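You operate a simulated robot arm through the tools that you are given. There is no shell and no other tool.

You run a simulated robot arm. Do the job below in one go: nothing can be reset, and whatever is moved stays where it is left.

JOB
Pin adjusters twenty-one and twenty-three at the chart's turns for the dial's temperature.
Fine: leave the other two adjusters and all levers.

The check looks at the end state, three seconds after you hand in, the way a careful person would. Anything else that was tipped, shoved, dropped, spilled or broken makes it a failure.

ROBOT AND FRAMES
A 7-joint arm with a two-finger parallel gripper, fixed in place. Base frame: the origin is on the floor under the middle of its stand, x ahead of it, y to its left, z up. Lengths are in mm, angles in rad, forces in N, time in s.
With the tool pointing down near the work surface it reaches from about 100 to 640 mm from the base axis. Its first joint turns from -2.897 to 2.897 rad. Payload 3.43 kg.
The tool frame sits at the grasp point between the pads (the TCP): z along the fingers, y along the line on which they close. The tips reach 30 mm beyond it. The gripper opens to 94 mm. The fingers are 28 mm wide and 10 mm thick; the gripper's body (50 by 96 mm) begins 55 mm behind the TCP.
Orientation is told as [roll, pitch, yaw] about the base's x, y, z axes, in that order, counted from this pose: with the fingers straight down and closing along the base's y, the tool's x points along the base's -x, its y along +y and its z along -z.

CONTROLS
- The arm moves only by the tool send_rows. Its argument "targets" is a list of rows, each a list of 3 entries, a list of its own where there are three numbers: the shift along the base's x, y, z in mm, then the turn, a rotation vector about the base's x, y, z in rad, then the finger opening in mm, from 0 to 94. In form: [[[dx, dy, dz], [rx, ry, rz], gripper], ...]. A call has 1 to 20 rows; each row shifts and turns the commanded pose from where the row before left it. Each row takes 0.2 s and may step no farther than 50 mm and 0.15 rad from the row before; otherwise, or with a gripper value out of range, the whole call is refused. A pose out of reach is approached as far as the arm can. The call stops where the force on the tool passes 50 N (or 10 N more than at its start, if that is more) or the arm is blocked; 0.2 s more then pass. Each finger travels about 108 mm/s and halts on what it meets, pressing with about 34 N; the grip force reading is that of the motor and also rises with nothing between the fingers. The clock runs only during rows and for 0.2 s after the last one: add rows that do not move to give the fingers time. The reply holds the time, the measured pose of the TCP, the force on the tool along the base axes, the opening and the grip force, in the units named above and with some noise, with the torque about the TCP (base axes, N m) and any sound that the robot's microphone picked up.
- Cameras (640 x 400 px; columns grow to the right, rows downward): "scene" is fixed at [43.1, 650.5, 1560.6]; the picture's right is [-0.72, -0.69, 0.00], its down [-0.34, 0.36, -0.87] and it looks along [0.60, -0.63, -0.49] (base axes); focal length 328 px, centre (320, 200). "wrist" rides on the gripper at [76, 14, -102] in the tool frame; the picture's right is [-0.18, 0.98, 0.00], its down [-0.75, -0.14, -0.64] and it looks along [-0.63, -0.12, 0.77] (tool axes); focal length 243 px, centre (320, 200). There is no depth. A picture from a camera that has moved, and an enlarged one, comes with that camera's place and axes in the base frame and with its lens. The place of the scene camera against the robot may be out by one fixed shift of up to 12 mm in any direction.
- snapshot(camera): a new picture of that camera. The clock stands still meanwhile.
- raise_lower(by): moves the trunk up (or, below 0, down) by that many mm; the arm rides with it, the base frame stays. It gives what a move gives, with no picture.
- enlarge(camera, box): a new picture of the part [left, top, right, bottom] of that camera's present view, enlarged. The clock stands still meanwhile.
- finish_job(): hands the job in; it is judged then, once.

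Places have to be worked out from the pictures, the camera data and where the tool is seen. Open the gripper and draw the arm clear of the work before you hand the job in, unless the task says otherwise.

The tools are called after ">>>" as a command line: name --argument value ..., lists and objects as JSON in quotes. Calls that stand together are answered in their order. send_rows: Moves the arm, as the interface text tells. Its arguments: {"type":"object","properties":{"targets":{"type":"array"}},"required":["targets"]} The other tools are called the same way: raise_lower (by) moves the trunk up or down; snapshot (camera) takes a picture; enlarge (camera, box) takes an enlarged picture of a part of a camera's view; finish_job () hands the job in.

At the start:

```text
t: 0.0
tool_pos: [444.9, -5.7, 1193.6]
tool_rot: [0.0, 0.001, -0.001]
ft_force: [0.3, 0.6, -0.8]
moment: [0.0, 0.03, 0.01]
width: 94.0
finger_force: 0.0
trunk travel left (down, up): [-350.0, 240.0]
```

scene: 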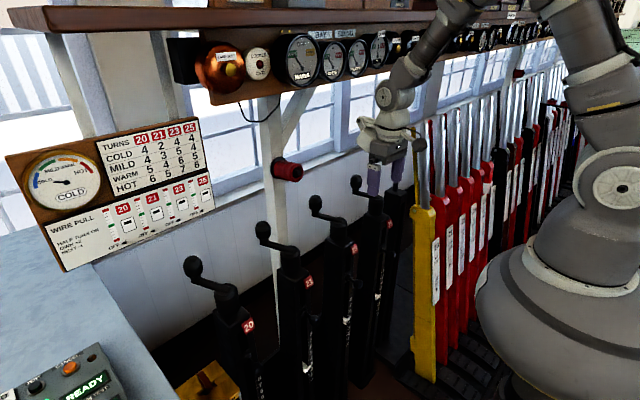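
wrist: 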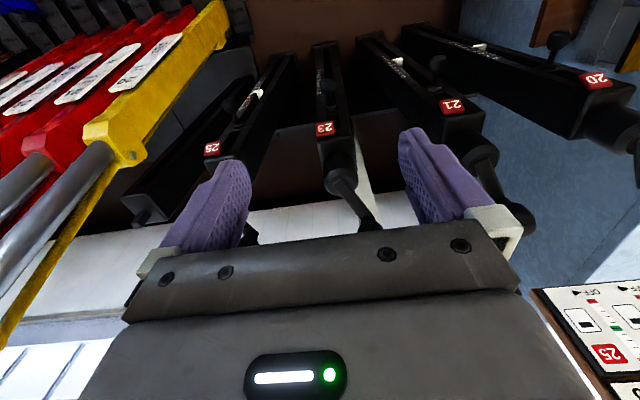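

I'll start by reading the chart, the dial and the adjusters closely before moving anything.

>>> enlarge --camera "scene" --box '[0, 110, 220, 275]'

>>> enlarge --camera "scene" --box '[170, 160, 420, 400]'

>>> enlarge --camera "scene" --box '[0, 130, 110, 215]'

>>> enlarge --camera "scene" --box '[90, 115, 220, 205]'

```text
2.42 times, centred on (110, 192) of scene
camera zoom: at [43.1, 650.5, 1560.6], right [-0.72, -0.69, 0.0], down [-0.34, 0.36, -0.87], along [0.6, -0.63, -0.49], focal length 794 px, centre (829, 218)
```

zoom: 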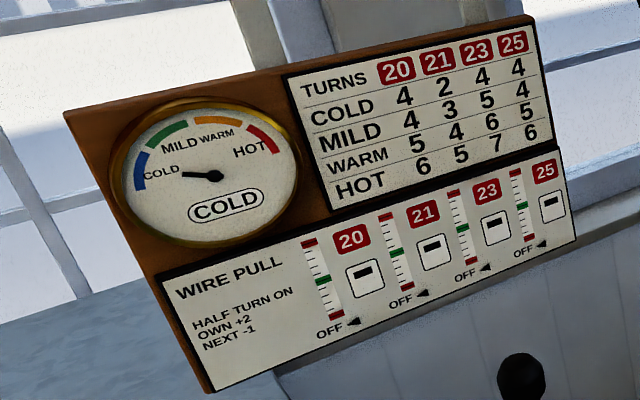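

```text
1.67 times, centred on (295, 280) of scene
camera zoom: at [43.1, 650.5, 1560.6], right [-0.72, -0.69, 0.0], down [-0.34, 0.36, -0.87], along [0.6, -0.63, -0.49], focal length 546 px, centre (362, 67)
```

zoom: 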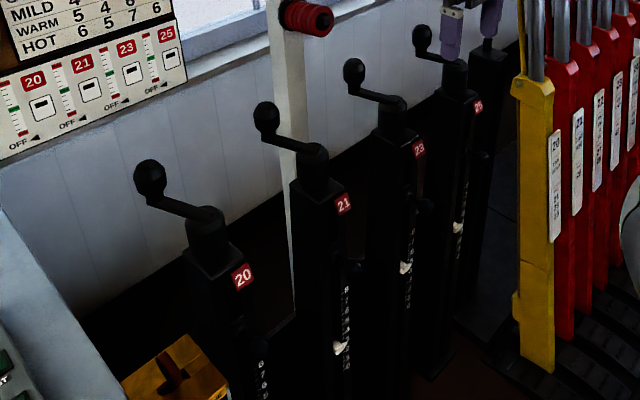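

```text
4.71 times, centred on (55, 172) of scene
camera zoom: at [43.1, 650.5, 1560.6], right [-0.72, -0.69, 0.0], down [-0.34, 0.36, -0.87], along [0.6, -0.63, -0.49], focal length 1542 px, centre (1567, 329)
```

zoom: 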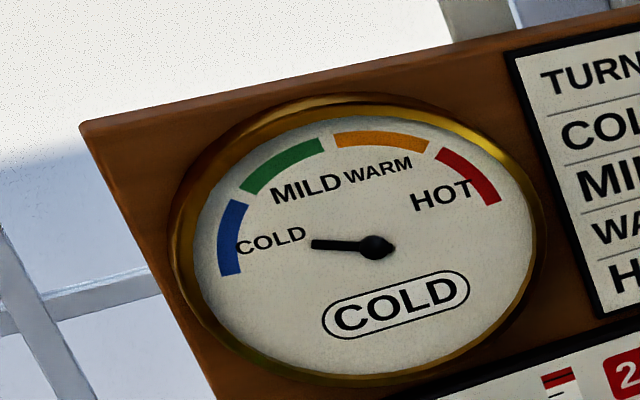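

```text
4.44 times, centred on (155, 160) of scene
camera zoom: at [43.1, 650.5, 1560.6], right [-0.72, -0.69, 0.0], down [-0.34, 0.36, -0.87], along [0.6, -0.63, -0.49], focal length 1456 px, centre (1053, 378)
```

zoom: 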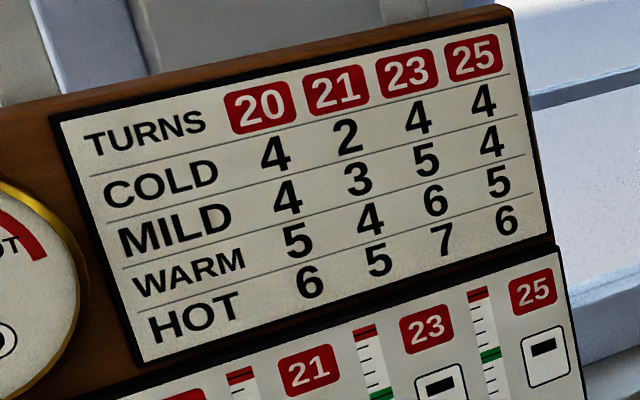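

The dial reads COLD, so the chart calls for 2 turns on 21 and 4 on 23. Now I need to see how the adjusters, their scales and their "pins" work.

>>> enlarge --camera "scene" --box '[250, 215, 350, 400]'

>>> enlarge --camera "scene" --box '[300, 180, 420, 300]'

>>> enlarge --camera "scene" --box '[0, 320, 270, 400]'

>>> enlarge --camera "scene" --box '[40, 170, 220, 275]'

>>> enlarge --camera "wrist" --box '[200, 20, 420, 250]'

>>> enlarge --camera "wrist" --box '[340, 0, 640, 200]'

```text
2.16 times, centred on (300, 308) of scene
camera zoom: at [43.1, 650.5, 1560.6], right [-0.72, -0.69, 0.0], down [-0.34, 0.36, -0.87], along [0.6, -0.63, -0.49], focal length 708 px, centre (363, -32)
```

zoom: 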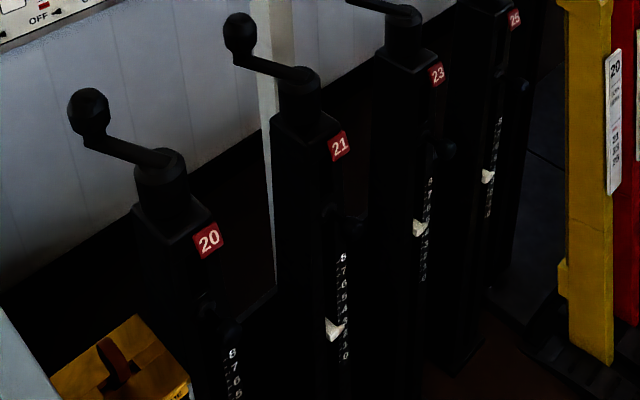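

```text
3.33 times, centred on (360, 240) of scene
camera zoom: at [43.1, 650.5, 1560.6], right [-0.72, -0.69, 0.0], down [-0.34, 0.36, -0.87], along [0.6, -0.63, -0.49], focal length 1092 px, centre (187, 67)
```

zoom: 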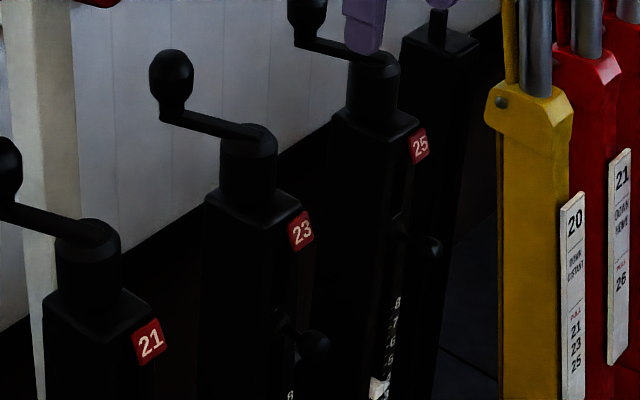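

```text
2.37 times, centred on (135, 360) of scene
camera zoom: at [43.1, 650.5, 1560.6], right [-0.72, -0.69, 0.0], down [-0.34, 0.36, -0.87], along [0.6, -0.63, -0.49], focal length 777 px, centre (758, -179)
```

zoom: 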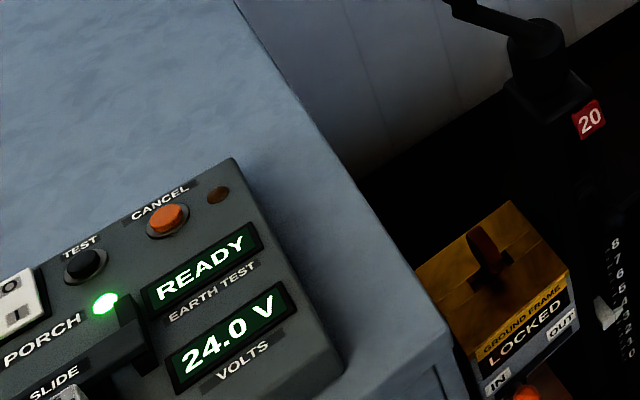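

```text
3.56 times, centred on (130, 222) of scene
camera zoom: at [43.1, 650.5, 1560.6], right [-0.72, -0.69, 0.0], down [-0.34, 0.36, -0.87], along [0.6, -0.63, -0.49], focal length 1165 px, centre (996, 120)
```

zoom: 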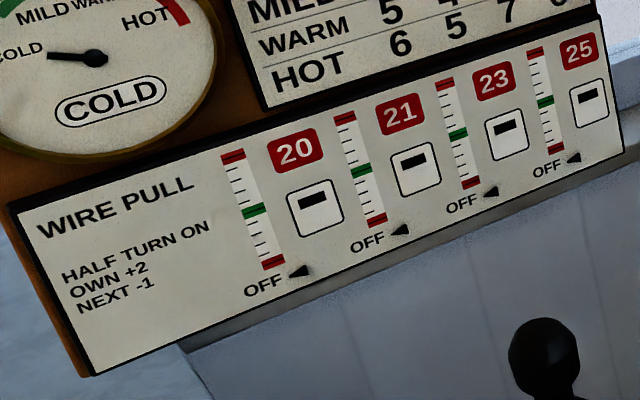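

```text
1.74 times, centred on (310, 135) of wrist
camera zoom: at [369.0, 7.1, 1295.7], right [0.18, 0.98, 0.0], down [0.75, -0.14, 0.64], along [0.63, -0.12, -0.77], focal length 422 px, centre (337, 313)
```

zoom: 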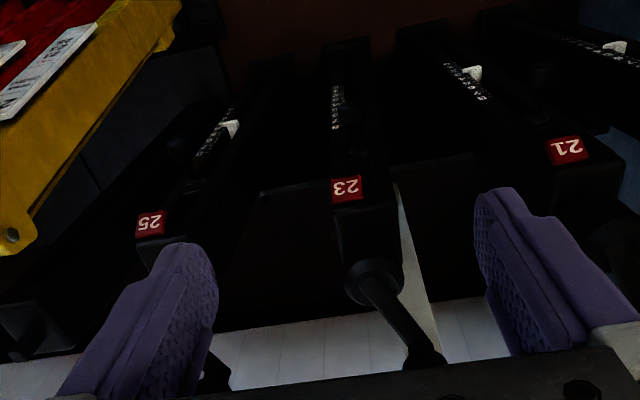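

```text
2.00 times, centred on (490, 100) of wrist
camera zoom: at [369.0, 7.1, 1295.7], right [0.18, 0.98, 0.0], down [0.75, -0.14, 0.64], along [0.63, -0.12, -0.77], focal length 485 px, centre (-20, 400)
```

zoom: 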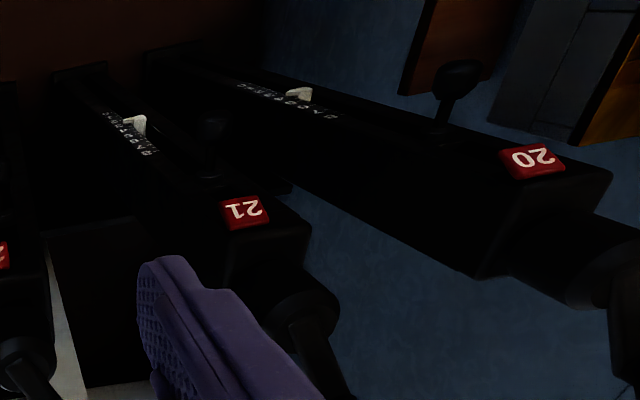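

The scales need closer reading. I'll zoom much tighter on the pointers and gauges.

>>> enlarge --camera "scene" --box '[290, 315, 330, 390]'

>>> enlarge --camera "scene" --box '[330, 260, 370, 325]'

>>> enlarge --camera "scene" --box '[240, 340, 290, 400]'

>>> enlarge --camera "wrist" --box '[290, 40, 370, 100]'

>>> enlarge --camera "wrist" --box '[370, 30, 450, 100]'

>>> enlarge --camera "wrist" --box '[520, 280, 640, 400]'

```text
5.33 times, centred on (310, 352) of scene
camera zoom: at [43.1, 650.5, 1560.6], right [-0.72, -0.69, 0.0], down [-0.34, 0.36, -0.87], along [0.6, -0.63, -0.49], focal length 1748 px, centre (373, -613)
```

zoom: 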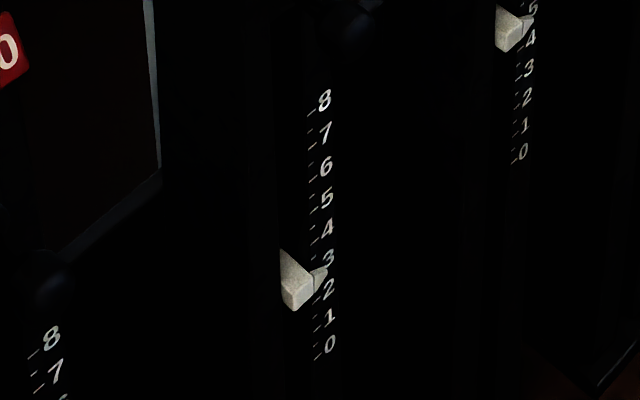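

```text
6.15 times, centred on (350, 292) of scene
camera zoom: at [43.1, 650.5, 1560.6], right [-0.72, -0.69, 0.0], down [-0.34, 0.36, -0.87], along [0.6, -0.63, -0.49], focal length 2016 px, centre (135, -369)
```

zoom: 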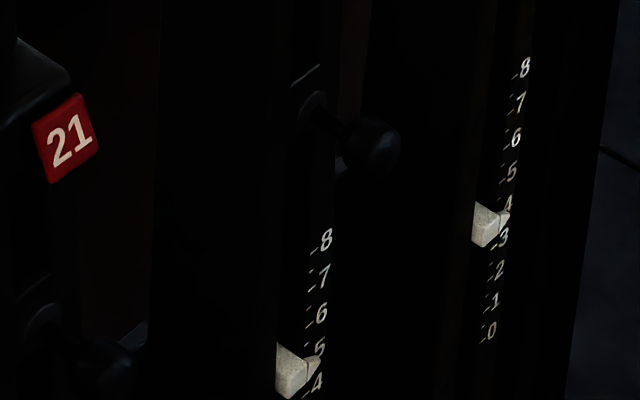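

```text
6.67 times, centred on (265, 370) of scene
camera zoom: at [43.1, 650.5, 1560.6], right [-0.72, -0.69, 0.0], down [-0.34, 0.36, -0.87], along [0.6, -0.63, -0.49], focal length 2184 px, centre (687, -933)
```

zoom: 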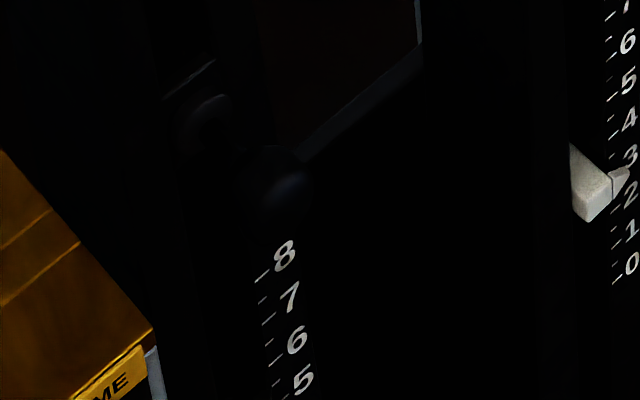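

```text
6.67 times, centred on (330, 70) of wrist
camera zoom: at [369.0, 7.1, 1295.7], right [0.18, 0.98, 0.0], down [0.75, -0.14, 0.64], along [0.63, -0.12, -0.77], focal length 1618 px, centre (253, 1067)
```

zoom: 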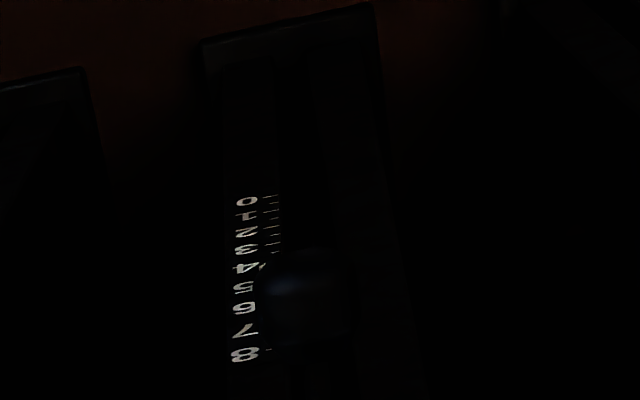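

```text
5.71 times, centred on (410, 65) of wrist
camera zoom: at [369.0, 7.1, 1295.7], right [0.18, 0.98, 0.0], down [0.75, -0.14, 0.64], along [0.63, -0.12, -0.77], focal length 1386 px, centre (-194, 971)
```

zoom: 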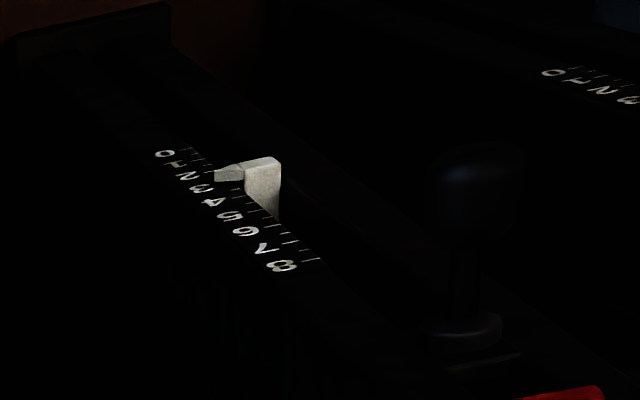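

```text
3.33 times, centred on (580, 340) of wrist
camera zoom: at [369.0, 7.1, 1295.7], right [0.18, 0.98, 0.0], down [0.75, -0.14, 0.64], along [0.63, -0.12, -0.77], focal length 809 px, centre (-547, -267)
```

zoom: 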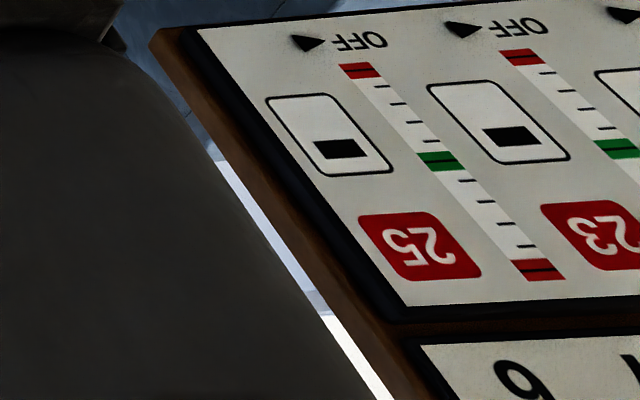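

The scales carry half-turn ticks: 21 looks about 2.5 and 23 about 4.5, with front pin-knobs at roughly (490, 182, 828) and below plate 23. I'll tilt the gripper forward and lower it slightly in free space to view the fronts square on.

>>> send_rows --targets '[[[-10, 15, -30], [0, -0.14, 0], 40], [[-10, 15, -30], [0, -0.14, 0], 40], [[-10, 15, -30], [0, -0.14, 0], 40], [[-10, 15, -30], [0, -0.14, 0], 40], [[-10, 15, -30], [0, -0.14, 0], 40], [[0, 0, 0], [0, 0, 0], 40]]'

>>> snapshot --camera "wrist"

```text
t: 1.4
tool_pos: [395.0, 69.2, 1043.9]
tool_rot: [0.001, -0.699, -0.002]
ft_force: [0.3, 0.9, 0.4]
moment: [0.04, -0.01, -0.01]
width: 40.2
finger_force: 0.0
trunk travel left (down, up): [-350.0, 240.0]
```

```text
taken
camera wrist: at [270.1, 81.6, 1072.7], right [0.14, 0.98, 0.12], down [0.16, -0.14, 0.98], along [0.98, -0.12, -0.18], focal length 243 px, centre (320, 200)
```

wrist: 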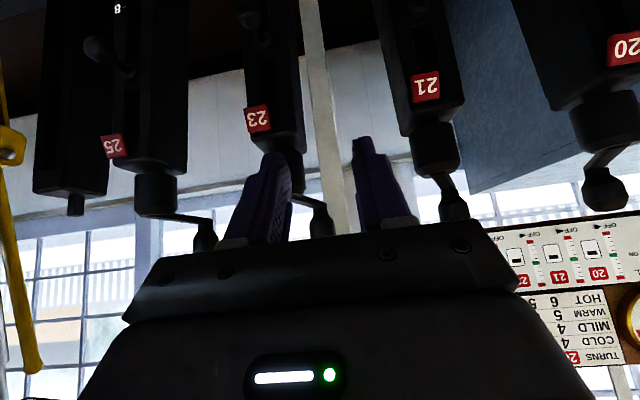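

The upside-down wrist view now shows the fronts of the posts. I'll lower about 180 mm, well clear at x≈395, to see the pin knobs and scales level on.

>>> send_rows --targets '[[[-10, 0, -45], [0, 0, 0], 40], [[-10, 0, -45], [0, 0, 0], 40], [[0, 0, -45], [0, 0, 0], 40], [[0, 0, -45], [0, 0, 0], 40], [[0, 0, 0], [0, 0, 0], 40]]'

>>> snapshot --camera "wrist"

>>> enlarge --camera "wrist" --box '[340, 0, 480, 120]'

>>> enlarge --camera "wrist" --box '[200, 0, 340, 120]'

```text
t: 2.6
tool_pos: [374.6, 70.9, 864.7]
tool_rot: [0.001, -0.7, -0.001]
ft_force: [0.0, -0.1, 0.0]
moment: [0.02, -0.01, -0.02]
width: 40.0
finger_force: 0.0
trunk travel left (down, up): [-350.0, 240.0]
```

```text
taken
camera wrist: at [250.6, 83.6, 892.5], right [0.14, 0.98, 0.12], down [0.16, -0.14, 0.98], along [0.98, -0.12, -0.18], focal length 243 px, centre (320, 200)
```

wrist: 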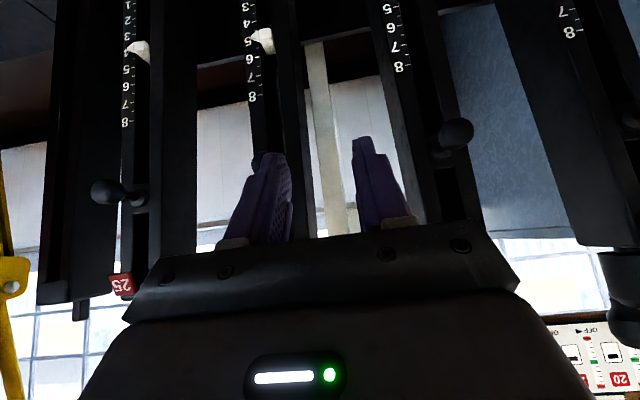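

```text
3.33 times, centred on (410, 60) of wrist
camera zoom: at [250.6, 83.6, 892.5], right [0.14, 0.98, 0.12], down [0.16, -0.14, 0.98], along [0.98, -0.12, -0.18], focal length 809 px, centre (20, 667)
```

zoom: 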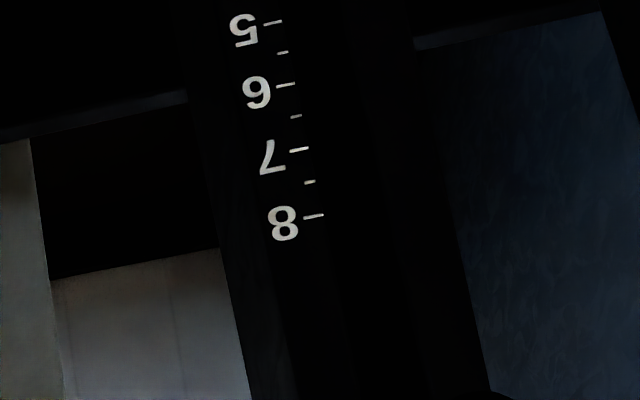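

```text
3.33 times, centred on (270, 60) of wrist
camera zoom: at [250.6, 83.6, 892.5], right [0.14, 0.98, 0.12], down [0.16, -0.14, 0.98], along [0.98, -0.12, -0.18], focal length 809 px, centre (487, 667)
```

zoom: 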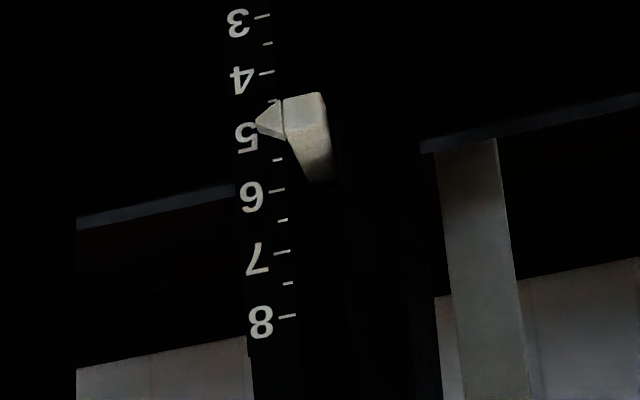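

Pointer 23 is near 5 but there's parallax, since the camera is above it. I'll lower another ~110 mm to get level with the pointers.

>>> send_rows --targets '[[[0, 0, -40], [0, 0, 0], 40], [[0, 0, -40], [0, 0, 0], 40], [[0, 0, -40], [0, 0, 0], 40], [[0, 0, 0], [0, 0, 0], 40]]'

>>> snapshot --camera "wrist"

>>> enlarge --camera "wrist" --box '[340, 20, 480, 140]'

>>> enlarge --camera "wrist" --box '[200, 40, 340, 160]'

>>> enlarge --camera "wrist" --box '[500, 40, 640, 160]'

>>> enlarge --camera "wrist" --box '[70, 60, 210, 180]'

```text
t: 3.6
tool_pos: [376.3, 69.7, 744.9]
tool_rot: [-0.001, -0.701, 0.002]
ft_force: [0.3, -0.1, 0.0]
moment: [0.0, -0.01, 0.0]
width: 40.3
finger_force: 0.1
trunk travel left (down, up): [-350.0, 240.0]
```

```text
taken
camera wrist: at [250.9, 82.3, 773.3], right [0.14, 0.98, 0.12], down [0.16, -0.14, 0.98], along [0.98, -0.12, -0.18], focal length 243 px, centre (320, 200)
```

wrist: 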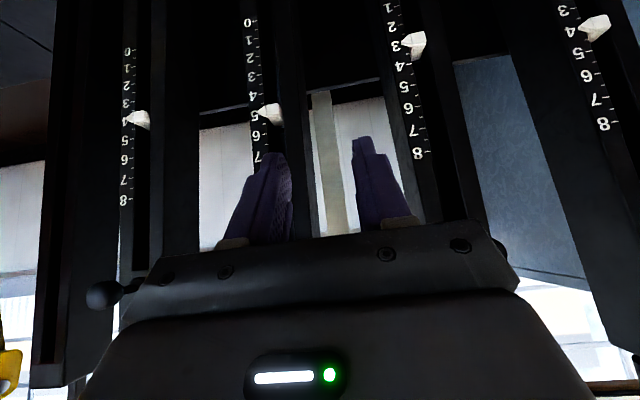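

```text
3.33 times, centred on (410, 80) of wrist
camera zoom: at [250.9, 82.3, 773.3], right [0.14, 0.98, 0.12], down [0.16, -0.14, 0.98], along [0.98, -0.12, -0.18], focal length 809 px, centre (20, 600)
```

zoom: 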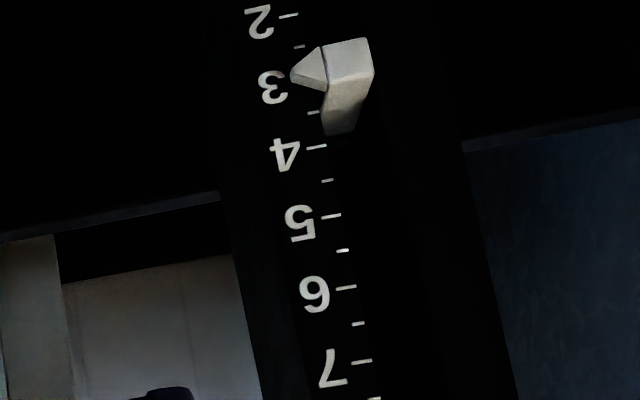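

```text
3.33 times, centred on (270, 100) of wrist
camera zoom: at [250.9, 82.3, 773.3], right [0.14, 0.98, 0.12], down [0.16, -0.14, 0.98], along [0.98, -0.12, -0.18], focal length 809 px, centre (487, 533)
```

zoom: 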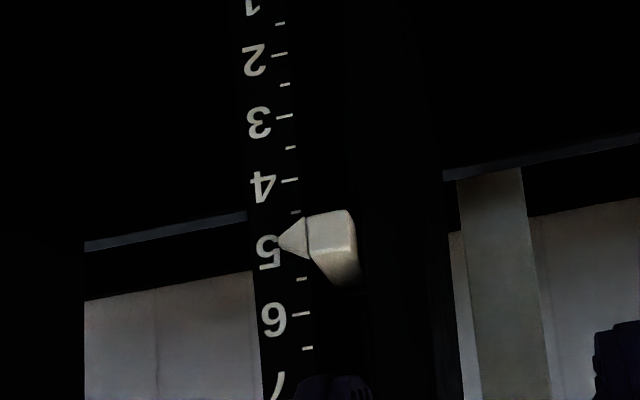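

```text
3.33 times, centred on (570, 100) of wrist
camera zoom: at [250.9, 82.3, 773.3], right [0.14, 0.98, 0.12], down [0.16, -0.14, 0.98], along [0.98, -0.12, -0.18], focal length 809 px, centre (-513, 533)
```

zoom: 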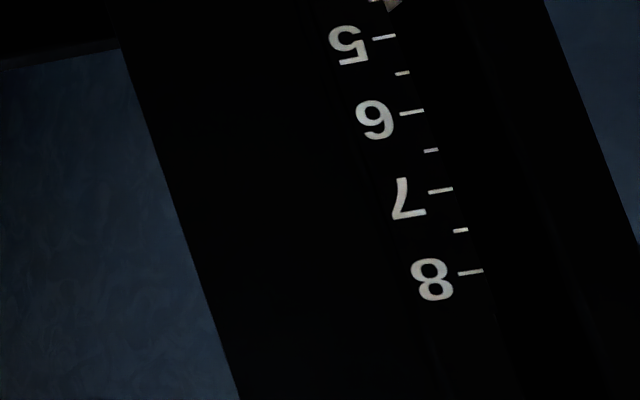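

```text
3.33 times, centred on (140, 120) of wrist
camera zoom: at [250.9, 82.3, 773.3], right [0.14, 0.98, 0.12], down [0.16, -0.14, 0.98], along [0.98, -0.12, -0.18], focal length 809 px, centre (920, 467)
```

zoom: 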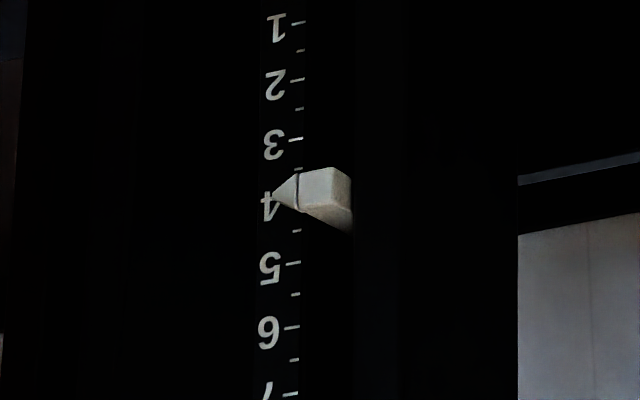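

Level view: 21 points at 3, 23 at 5, 25 at 4, and 20 near 4 (the MILD row). So 21 and 23 each need one turn off, to 2 and 4. I'll rise a little to study the pin knobs and pointer 20.

>>> send_rows --targets '[[[0, 0, 45], [0, 0, 0], 40], [[0, 0, 45], [0, 0, 0], 40], [[0, 0, 0], [0, 0, 0], 40]]'

>>> snapshot --camera "wrist"

>>> enlarge --camera "wrist" --box '[410, 100, 510, 220]'

>>> enlarge --camera "wrist" --box '[70, 140, 190, 260]'

>>> enlarge --camera "wrist" --box '[540, 0, 640, 100]'

```text
t: 4.4
tool_pos: [374.9, 68.0, 833.2]
tool_rot: [-0.001, -0.701, -0.002]
ft_force: [-0.6, -0.8, 0.2]
moment: [-0.01, -0.01, -0.01]
width: 40.1
finger_force: 0.0
trunk travel left (down, up): [-350.0, 240.0]
```

```text
taken
camera wrist: at [250.4, 81.9, 863.1], right [0.14, 0.98, 0.12], down [0.16, -0.14, 0.98], along [0.98, -0.12, -0.18], focal length 243 px, centre (320, 200)
```

wrist: 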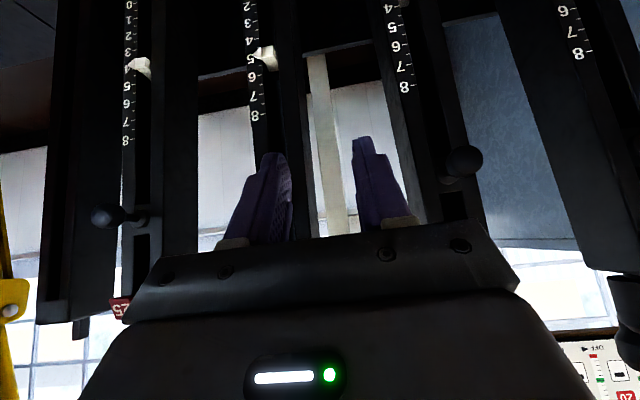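

```text
3.33 times, centred on (460, 160) of wrist
camera zoom: at [250.4, 81.9, 863.1], right [0.14, 0.98, 0.12], down [0.16, -0.14, 0.98], along [0.98, -0.12, -0.18], focal length 809 px, centre (-147, 333)
```

zoom: 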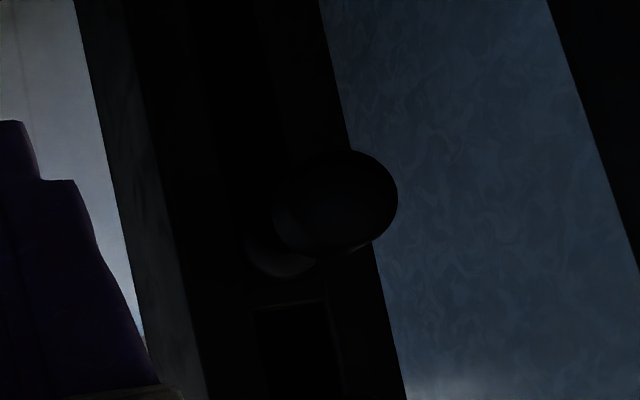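

```text
3.33 times, centred on (130, 200) of wrist
camera zoom: at [250.4, 81.9, 863.1], right [0.14, 0.98, 0.12], down [0.16, -0.14, 0.98], along [0.98, -0.12, -0.18], focal length 809 px, centre (953, 200)
```

zoom: 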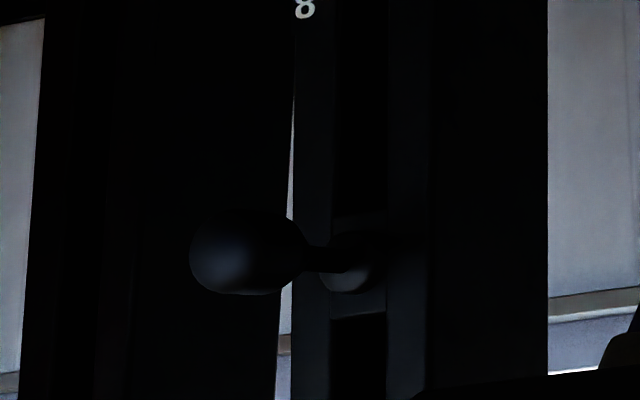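

```text
4.00 times, centred on (590, 50) of wrist
camera zoom: at [250.4, 81.9, 863.1], right [0.14, 0.98, 0.12], down [0.16, -0.14, 0.98], along [0.98, -0.12, -0.18], focal length 970 px, centre (-760, 800)
```

zoom: 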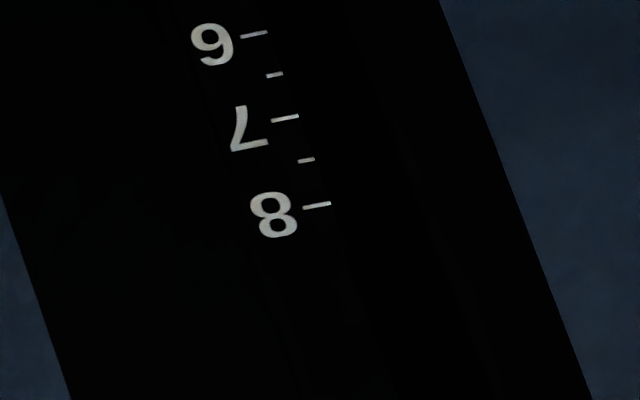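

Pins sit at y≈200, 0, -200 and z≈800, with knobs about 498 out on x. I'll level the gripper horizontally in front of pin 23 at y≈0, still standing off.

>>> send_rows --targets '[[[0, -12, -6], [0, -0.145, 0], 60], [[0, -12, -6], [0, -0.145, 0], 60], [[0, -12, -6], [0, -0.145, 0], 60], [[0, -11, -5], [0, -0.145, 0], 60], [[0, -11, -5], [0, -0.145, 0], 60], [[0, -10, -5], [0, -0.145, 0], 60], [[0, 0, 0], [0, 0, 0], 60]]'

>>> snapshot --camera "wrist"

>>> snapshot --camera "scene"

```text
t: 5.5
tool_pos: [374.5, 16.4, 804.5]
tool_rot: [0.007, -1.327, -0.009]
ft_force: [39.2, -15.3, -29.3]
moment: [1.47, 0.43, 1.7]
width: 60.0
finger_force: 0.0
out of reach, approached as far as the arm can: row 5
trunk travel left (down, up): [-350.0, 240.0]
stopped in row 5: the force on the tool passed its limit at 174 N (the readings are from after the stop); the commanded pose is now the measured one
```

```text
taken
camera wrist: at [256.5, 30.1, 754.6], right [0.05, 0.98, 0.18], down [-0.44, -0.14, 0.89], along [0.9, -0.12, 0.43], focal length 243 px, centre (320, 200)
```

wrist: 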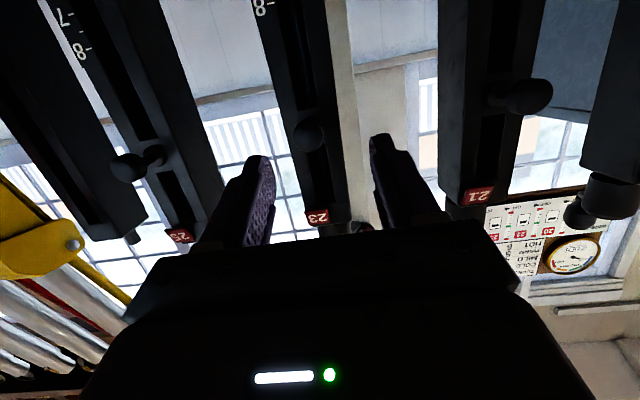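

```text
taken
```

scene: 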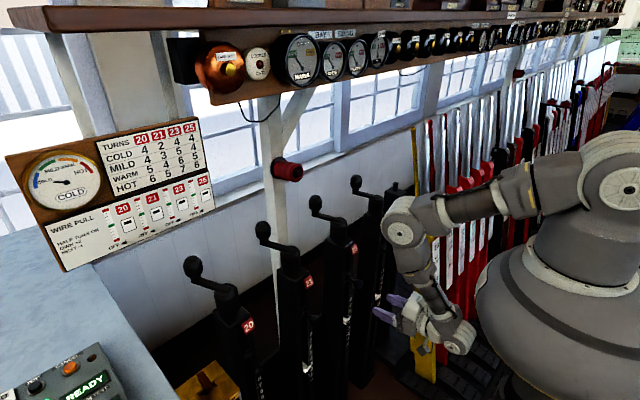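

The force spike appears to be my own wrist folding against its reach limit or stand; nothing on the bench moved in the scene. I'll ease forward away from the stand to relieve it.

>>> send_rows --targets '[[[10, 0, 0], [0, 0, 0], 60], [[15, 0, 3], [0, 0, 0], 60], [[15, 0, 3], [0, 0, 0], 60], [[0, 0, 0], [0, 0, 0], 60]]'

>>> enlarge --camera "scene" --box '[330, 170, 560, 400]'

```text
t: 6.5
tool_pos: [414.9, 15.0, 811.7]
tool_rot: [0.004, -1.332, -0.003]
ft_force: [0.3, -0.2, -0.3]
moment: [-0.02, 0.0, 0.0]
width: 60.0
finger_force: 0.0
trunk travel left (down, up): [-350.0, 240.0]
```

```text
1.74 times, centred on (445, 285) of scene
camera zoom: at [43.1, 650.5, 1560.6], right [-0.72, -0.69, 0.0], down [-0.34, 0.36, -0.87], along [0.6, -0.63, -0.49], focal length 570 px, centre (103, 52)
```

zoom: 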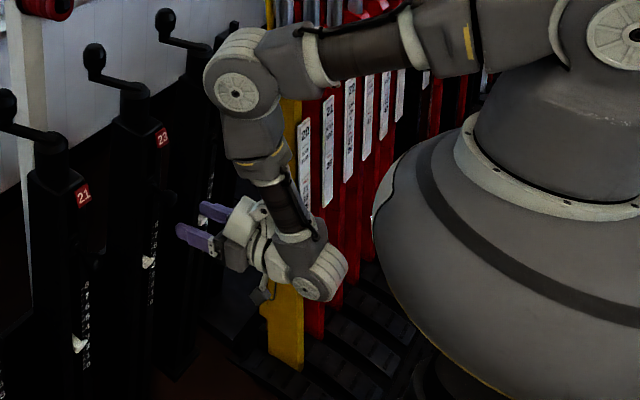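

Force is back to zero, so that was only my wrist near its own stand. The gripper's slight tilt is fine; I'll align with pin 23 (about (498, -1, 799)) and stop short for a check.

>>> send_rows --targets '[[[10, -8, 0], [0, 0, 0], 60], [[10, -8, 0], [0, 0, 0], 60], [[10, 0, 0], [0, 0, 0], 60], [[0, 0, 0], [0, 0, 0], 60]]'

>>> snapshot --camera "wrist"

>>> enlarge --camera "wrist" --box '[220, 60, 440, 250]'

>>> enlarge --camera "scene" --box '[320, 230, 440, 340]'

```text
t: 7.5
tool_pos: [445.4, 0.3, 811.1]
tool_rot: [0.001, -1.331, -0.005]
ft_force: [0.6, 0.3, 0.1]
moment: [0.04, 0.0, 0.01]
width: 60.2
finger_force: 0.0
trunk travel left (down, up): [-350.0, 240.0]
```

```text
taken
camera wrist: at [326.8, 13.7, 760.7], right [0.05, 0.98, 0.18], down [-0.45, -0.14, 0.88], along [0.89, -0.12, 0.43], focal length 243 px, centre (320, 200)
```

wrist: 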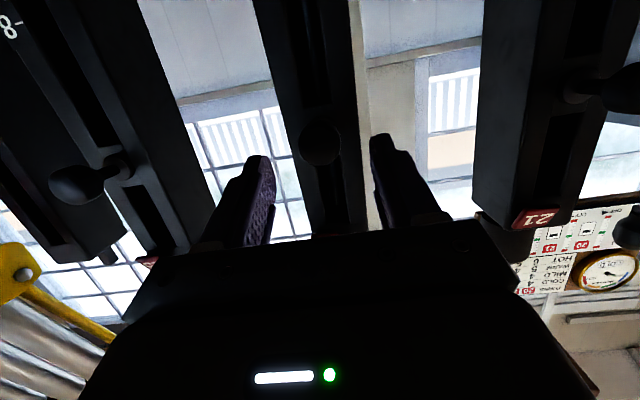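

```text
2.11 times, centred on (330, 155) of wrist
camera zoom: at [326.8, 13.7, 760.7], right [0.05, 0.98, 0.18], down [-0.45, -0.14, 0.88], along [0.89, -0.12, 0.43], focal length 511 px, centre (299, 295)
```

zoom: 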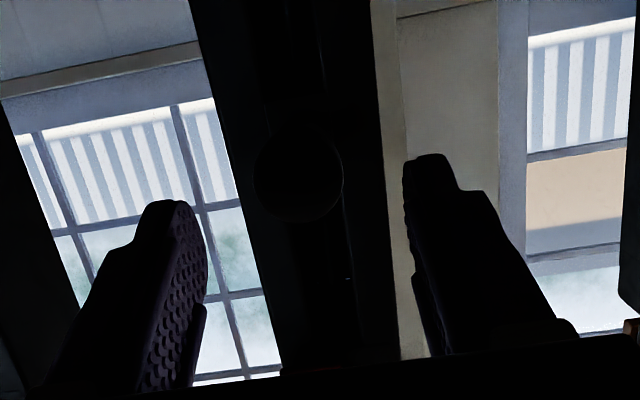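

```text
3.64 times, centred on (380, 285) of scene
camera zoom: at [43.1, 650.5, 1560.6], right [-0.72, -0.69, 0.0], down [-0.34, 0.36, -0.87], along [0.6, -0.63, -0.49], focal length 1192 px, centre (102, -109)
```

zoom: 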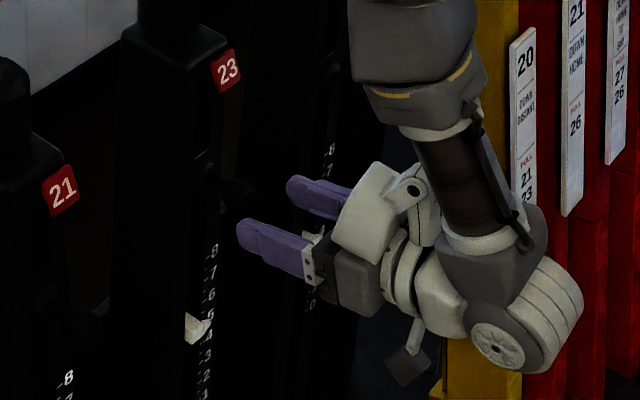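

Knob 23 is centered between the fingers (y≈-1.5, z≈799, about 30 mm wide). I'll advance to x≈488 and close on it.

>>> send_rows --targets '[[[10, -2, -9], [0, 0, 0], 60], [[12, 0, 0], [0, 0, 0], 60], [[10, 0, 0], [0, 0, 0], 60], [[10, 0, 0], [0, 0, 0], 60], [[0, 0, 0], [0, 0, 0], 60]]'

>>> enlarge --camera "wrist" --box '[220, 60, 440, 250]'

>>> enlarge --camera "scene" --box '[320, 230, 440, 340]'

```text
t: 8.7
tool_pos: [487.1, -1.4, 802.1]
tool_rot: [0.0, -1.331, -0.004]
ft_force: [1.1, 0.9, 0.7]
moment: [0.02, 0.0, 0.03]
width: 59.9
finger_force: 0.0
trunk travel left (down, up): [-350.0, 240.0]
```

```text
2.11 times, centred on (330, 155) of wrist
camera zoom: at [368.6, 12.1, 752.1], right [0.05, 0.98, 0.18], down [-0.45, -0.14, 0.88], along [0.89, -0.12, 0.43], focal length 511 px, centre (299, 295)
```

zoom: 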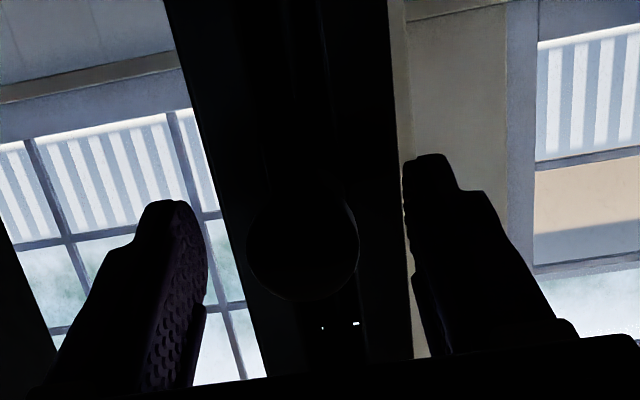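

```text
3.64 times, centred on (380, 285) of scene
camera zoom: at [43.1, 650.5, 1560.6], right [-0.72, -0.69, 0.0], down [-0.34, 0.36, -0.87], along [0.6, -0.63, -0.49], focal length 1192 px, centre (102, -109)
```

zoom: 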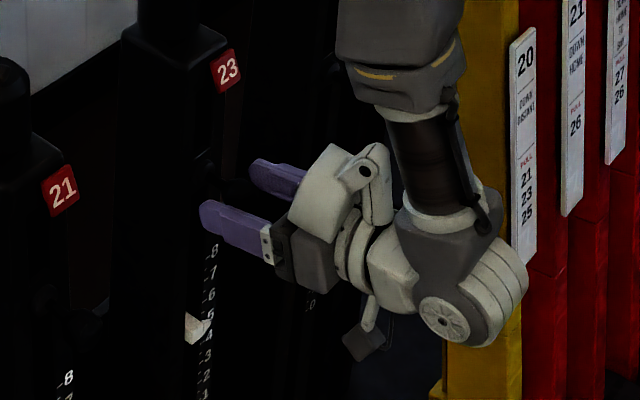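

Knob sits between the finger pads as intended. Closing on it now.

>>> send_rows --targets '[[[0, 0, 0], [0, 0, 0], 20], [[0, 0, 0], [0, 0, 0], 20], [[0, 0, 0], [0, 0, 0], 20]]'

>>> enlarge --camera "wrist" --box '[220, 60, 440, 250]'

```text
t: 9.5
tool_pos: [486.3, -0.5, 801.5]
tool_rot: [0.001, -1.332, -0.004]
ft_force: [0.4, 6.6, 0.6]
moment: [0.06, -0.09, 0.56]
width: 29.2
finger_force: 45.0
trunk travel left (down, up): [-350.0, 240.0]
```

```text
2.11 times, centred on (330, 155) of wrist
camera zoom: at [368.4, 13.0, 752.1], right [0.04, 0.98, 0.18], down [-0.45, -0.14, 0.88], along [0.89, -0.12, 0.43], focal length 511 px, centre (299, 295)
```

zoom: 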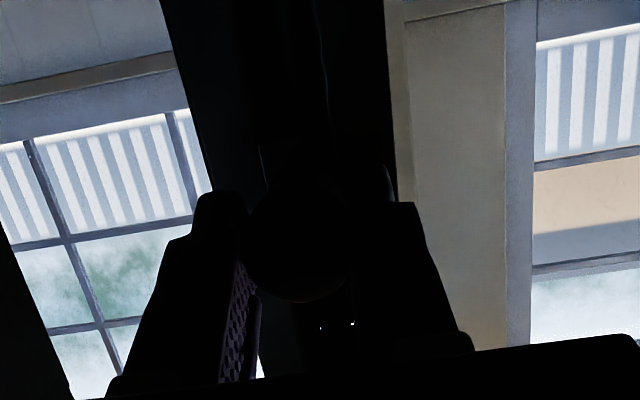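

Gripped at 29 mm. Now I'll pull gently along −x in small steps and watch the force.

>>> send_rows --targets '[[[-3, 0.5, 0], [0, 0, 0], 20], [[-3, 0, 0], [0, 0, 0], 20], [[-3, 0, 0], [0, 0, 0], 20], [[-3, 0, 0], [0, 0, 0], 20]]'

>>> snapshot --camera "wrist"

>>> enlarge --camera "scene" --box '[40, 170, 220, 275]'

```text
t: 10.5
tool_pos: [475.3, 0.0, 802.4]
tool_rot: [0.0, -1.333, -0.003]
ft_force: [0.0, 7.9, 2.7]
moment: [-0.03, 0.28, 0.56]
width: 29.2
finger_force: 44.6
trunk travel left (down, up): [-350.0, 240.0]
```

```text
taken
camera wrist: at [356.7, 13.0, 752.0], right [0.05, 0.98, 0.18], down [-0.45, -0.14, 0.88], along [0.89, -0.12, 0.43], focal length 243 px, centre (320, 200)
```

wrist: 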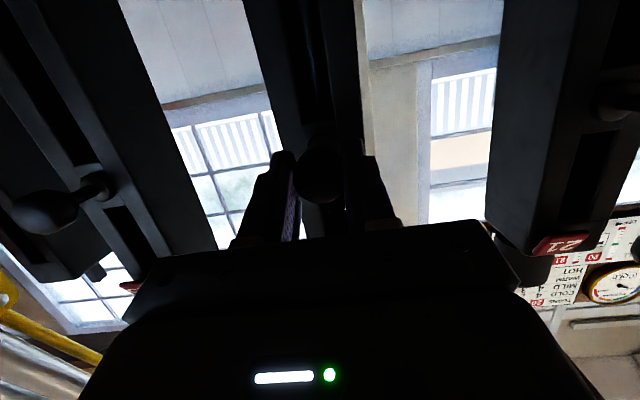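

```text
3.56 times, centred on (130, 222) of scene
camera zoom: at [43.1, 650.5, 1560.6], right [-0.72, -0.69, 0.0], down [-0.34, 0.36, -0.87], along [0.6, -0.63, -0.49], focal length 1165 px, centre (996, 120)
```

zoom: 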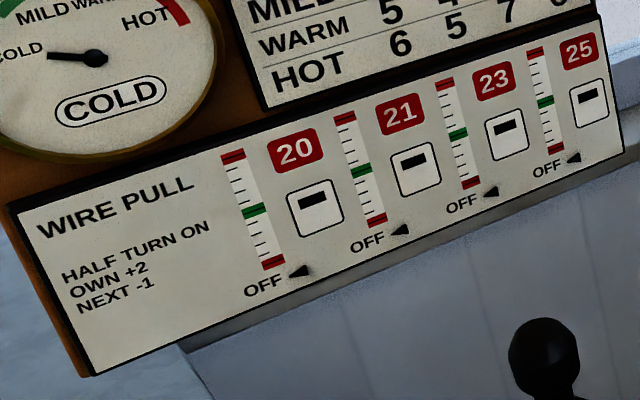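

The knob moved 11 mm out with the fingers and almost no resistance. I'll keep drawing it out gently until it meets a stop.

>>> send_rows --targets '[[[-3, 0, 0], [0, 0, 0], 20], [[-3, 0, 0], [0, 0, 0], 20], [[-3, 0, 0], [0, 0, 0], 20], [[-3, 0, 0], [0, 0, 0], 20]]'

>>> snapshot --camera "wrist"

>>> snapshot --camera "scene"

```text
t: 11.5
tool_pos: [464.7, 0.3, 802.4]
tool_rot: [-0.001, -1.333, -0.005]
ft_force: [11.0, 7.9, 7.3]
moment: [-0.04, 0.78, 0.51]
width: 29.2
finger_force: 45.3
trunk travel left (down, up): [-350.0, 240.0]
```

```text
taken
camera wrist: at [346.2, 13.1, 751.9], right [0.05, 0.98, 0.18], down [-0.45, -0.14, 0.88], along [0.89, -0.12, 0.43], focal length 243 px, centre (320, 200)
```

wrist: 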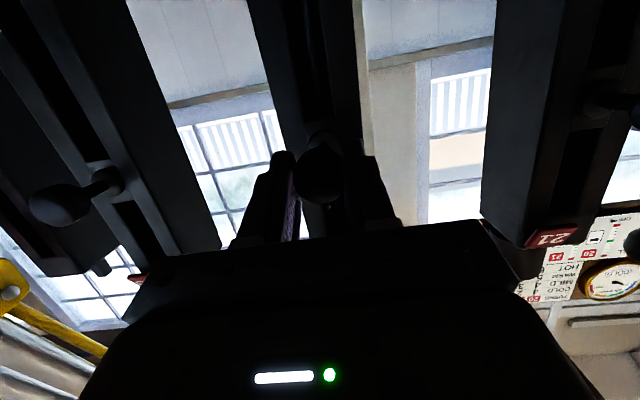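

```text
taken
```

scene: 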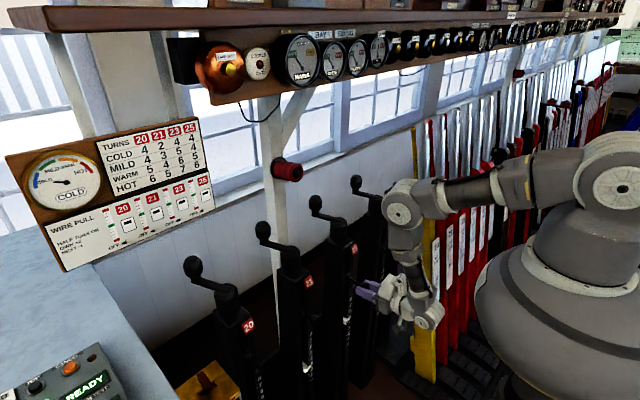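

About 21 mm of travel and resistance has appeared (11 N), which looks like the outer stop. I'll release the knob and see whether it stays drawn.

>>> send_rows --targets '[[[0, 0, 0], [0, 0, 0], 45], [[0, 0, 0], [0, 0, 0], 60], [[-15, 0, 0], [0, 0, 0], 60], [[-15, 0, 0], [0, 0, 0], 60], [[0, 0, 0], [0, 0, 0], 60]]'

>>> snapshot --camera "wrist"

>>> enlarge --camera "scene" --box '[40, 170, 220, 275]'

>>> enlarge --camera "scene" --box '[300, 220, 400, 340]'

```text
t: 12.7
tool_pos: [431.6, -0.1, 802.0]
tool_rot: [0.002, -1.332, -0.004]
ft_force: [-0.4, 0.3, -0.2]
moment: [-0.02, 0.0, 0.02]
width: 60.2
finger_force: 0.2
trunk travel left (down, up): [-350.0, 240.0]
```

```text
taken
camera wrist: at [314.5, 12.5, 751.6], right [0.05, 0.98, 0.18], down [-0.45, -0.14, 0.88], along [0.89, -0.12, 0.43], focal length 243 px, centre (320, 200)
```

wrist: 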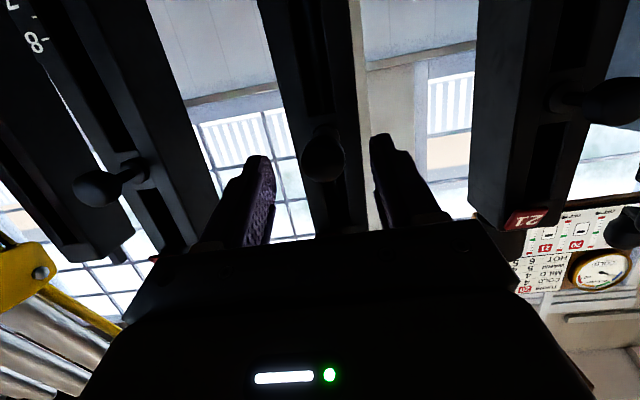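

```text
3.56 times, centred on (130, 222) of scene
camera zoom: at [43.1, 650.5, 1560.6], right [-0.72, -0.69, 0.0], down [-0.34, 0.36, -0.87], along [0.6, -0.63, -0.49], focal length 1165 px, centre (996, 120)
```

zoom: 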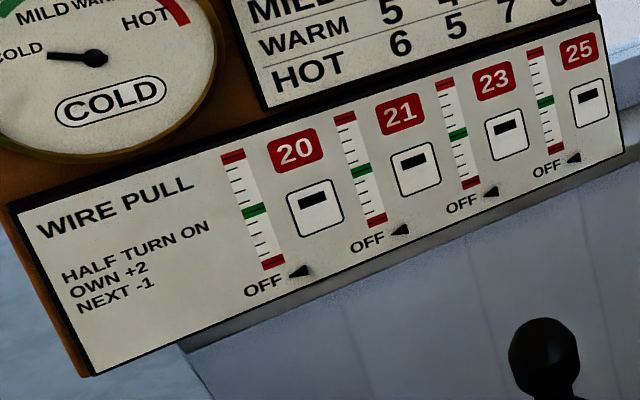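

```text
3.33 times, centred on (350, 280) of scene
camera zoom: at [43.1, 650.5, 1560.6], right [-0.72, -0.69, 0.0], down [-0.34, 0.36, -0.87], along [0.6, -0.63, -0.49], focal length 1092 px, centre (220, -67)
```

zoom: 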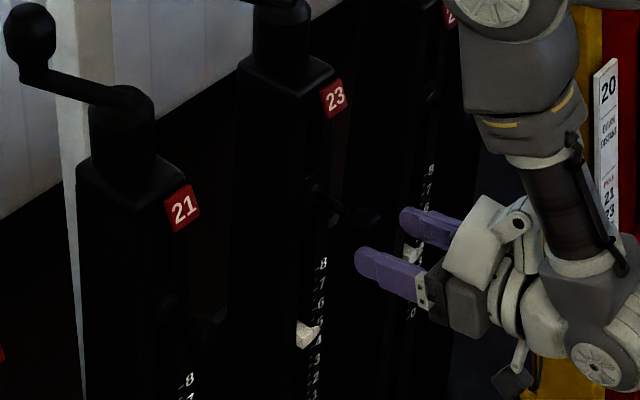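

Pin 23 stays drawn out (knob now near x≈478) and the gauges haven't changed. I'll back off, rise and return to fingers-down to view the crank from above.

>>> send_rows --targets '[[[-12, 0, 5], [0, 0, 0], 60], [[0, 0, 45], [0, 0.1, 0], 60], [[0, 0, 48], [0, 0.14, 0], 60], [[0, 0, 48], [0, 0.14, 0], 60], [[0, 0, 48], [0, 0.14, 0], 60], [[0, 0, 48], [0, 0.14, 0], 60], [[0, 0, 48], [0, 0.14, 0], 60], [[0, 0, 48], [0, 0.14, 0], 60], [[10, 0, 48], [0, 0.14, 0], 60], [[20, 0, 40], [0, 0.14, 0], 60], [[35, 0, 10], [0, 0.114, 0], 60], [[40, 0, 0], [0, 0, 0], 60], [[0, 0, 0], [0, 0, 0], 60]]'

>>> snapshot --camera "wrist"

>>> snapshot --camera "scene"

```text
t: 15.5
tool_pos: [525.1, -1.3, 1237.5]
tool_rot: [-0.002, 0.002, -0.002]
ft_force: [0.1, 0.1, -0.3]
moment: [0.0, -0.03, 0.01]
width: 59.6
finger_force: 0.0
trunk travel left (down, up): [-350.0, 240.0]
```

```text
taken
camera wrist: at [449.6, 12.3, 1339.9], right [0.19, 0.98, 0.0], down [0.76, -0.14, 0.64], along [0.63, -0.12, -0.77], focal length 243 px, centre (320, 200)
```

wrist: 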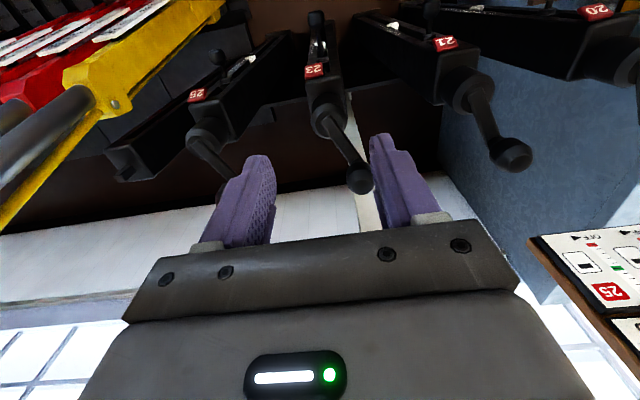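

```text
taken
```

scene: 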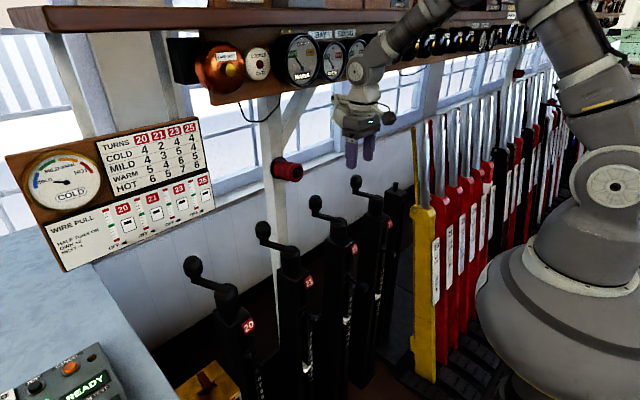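

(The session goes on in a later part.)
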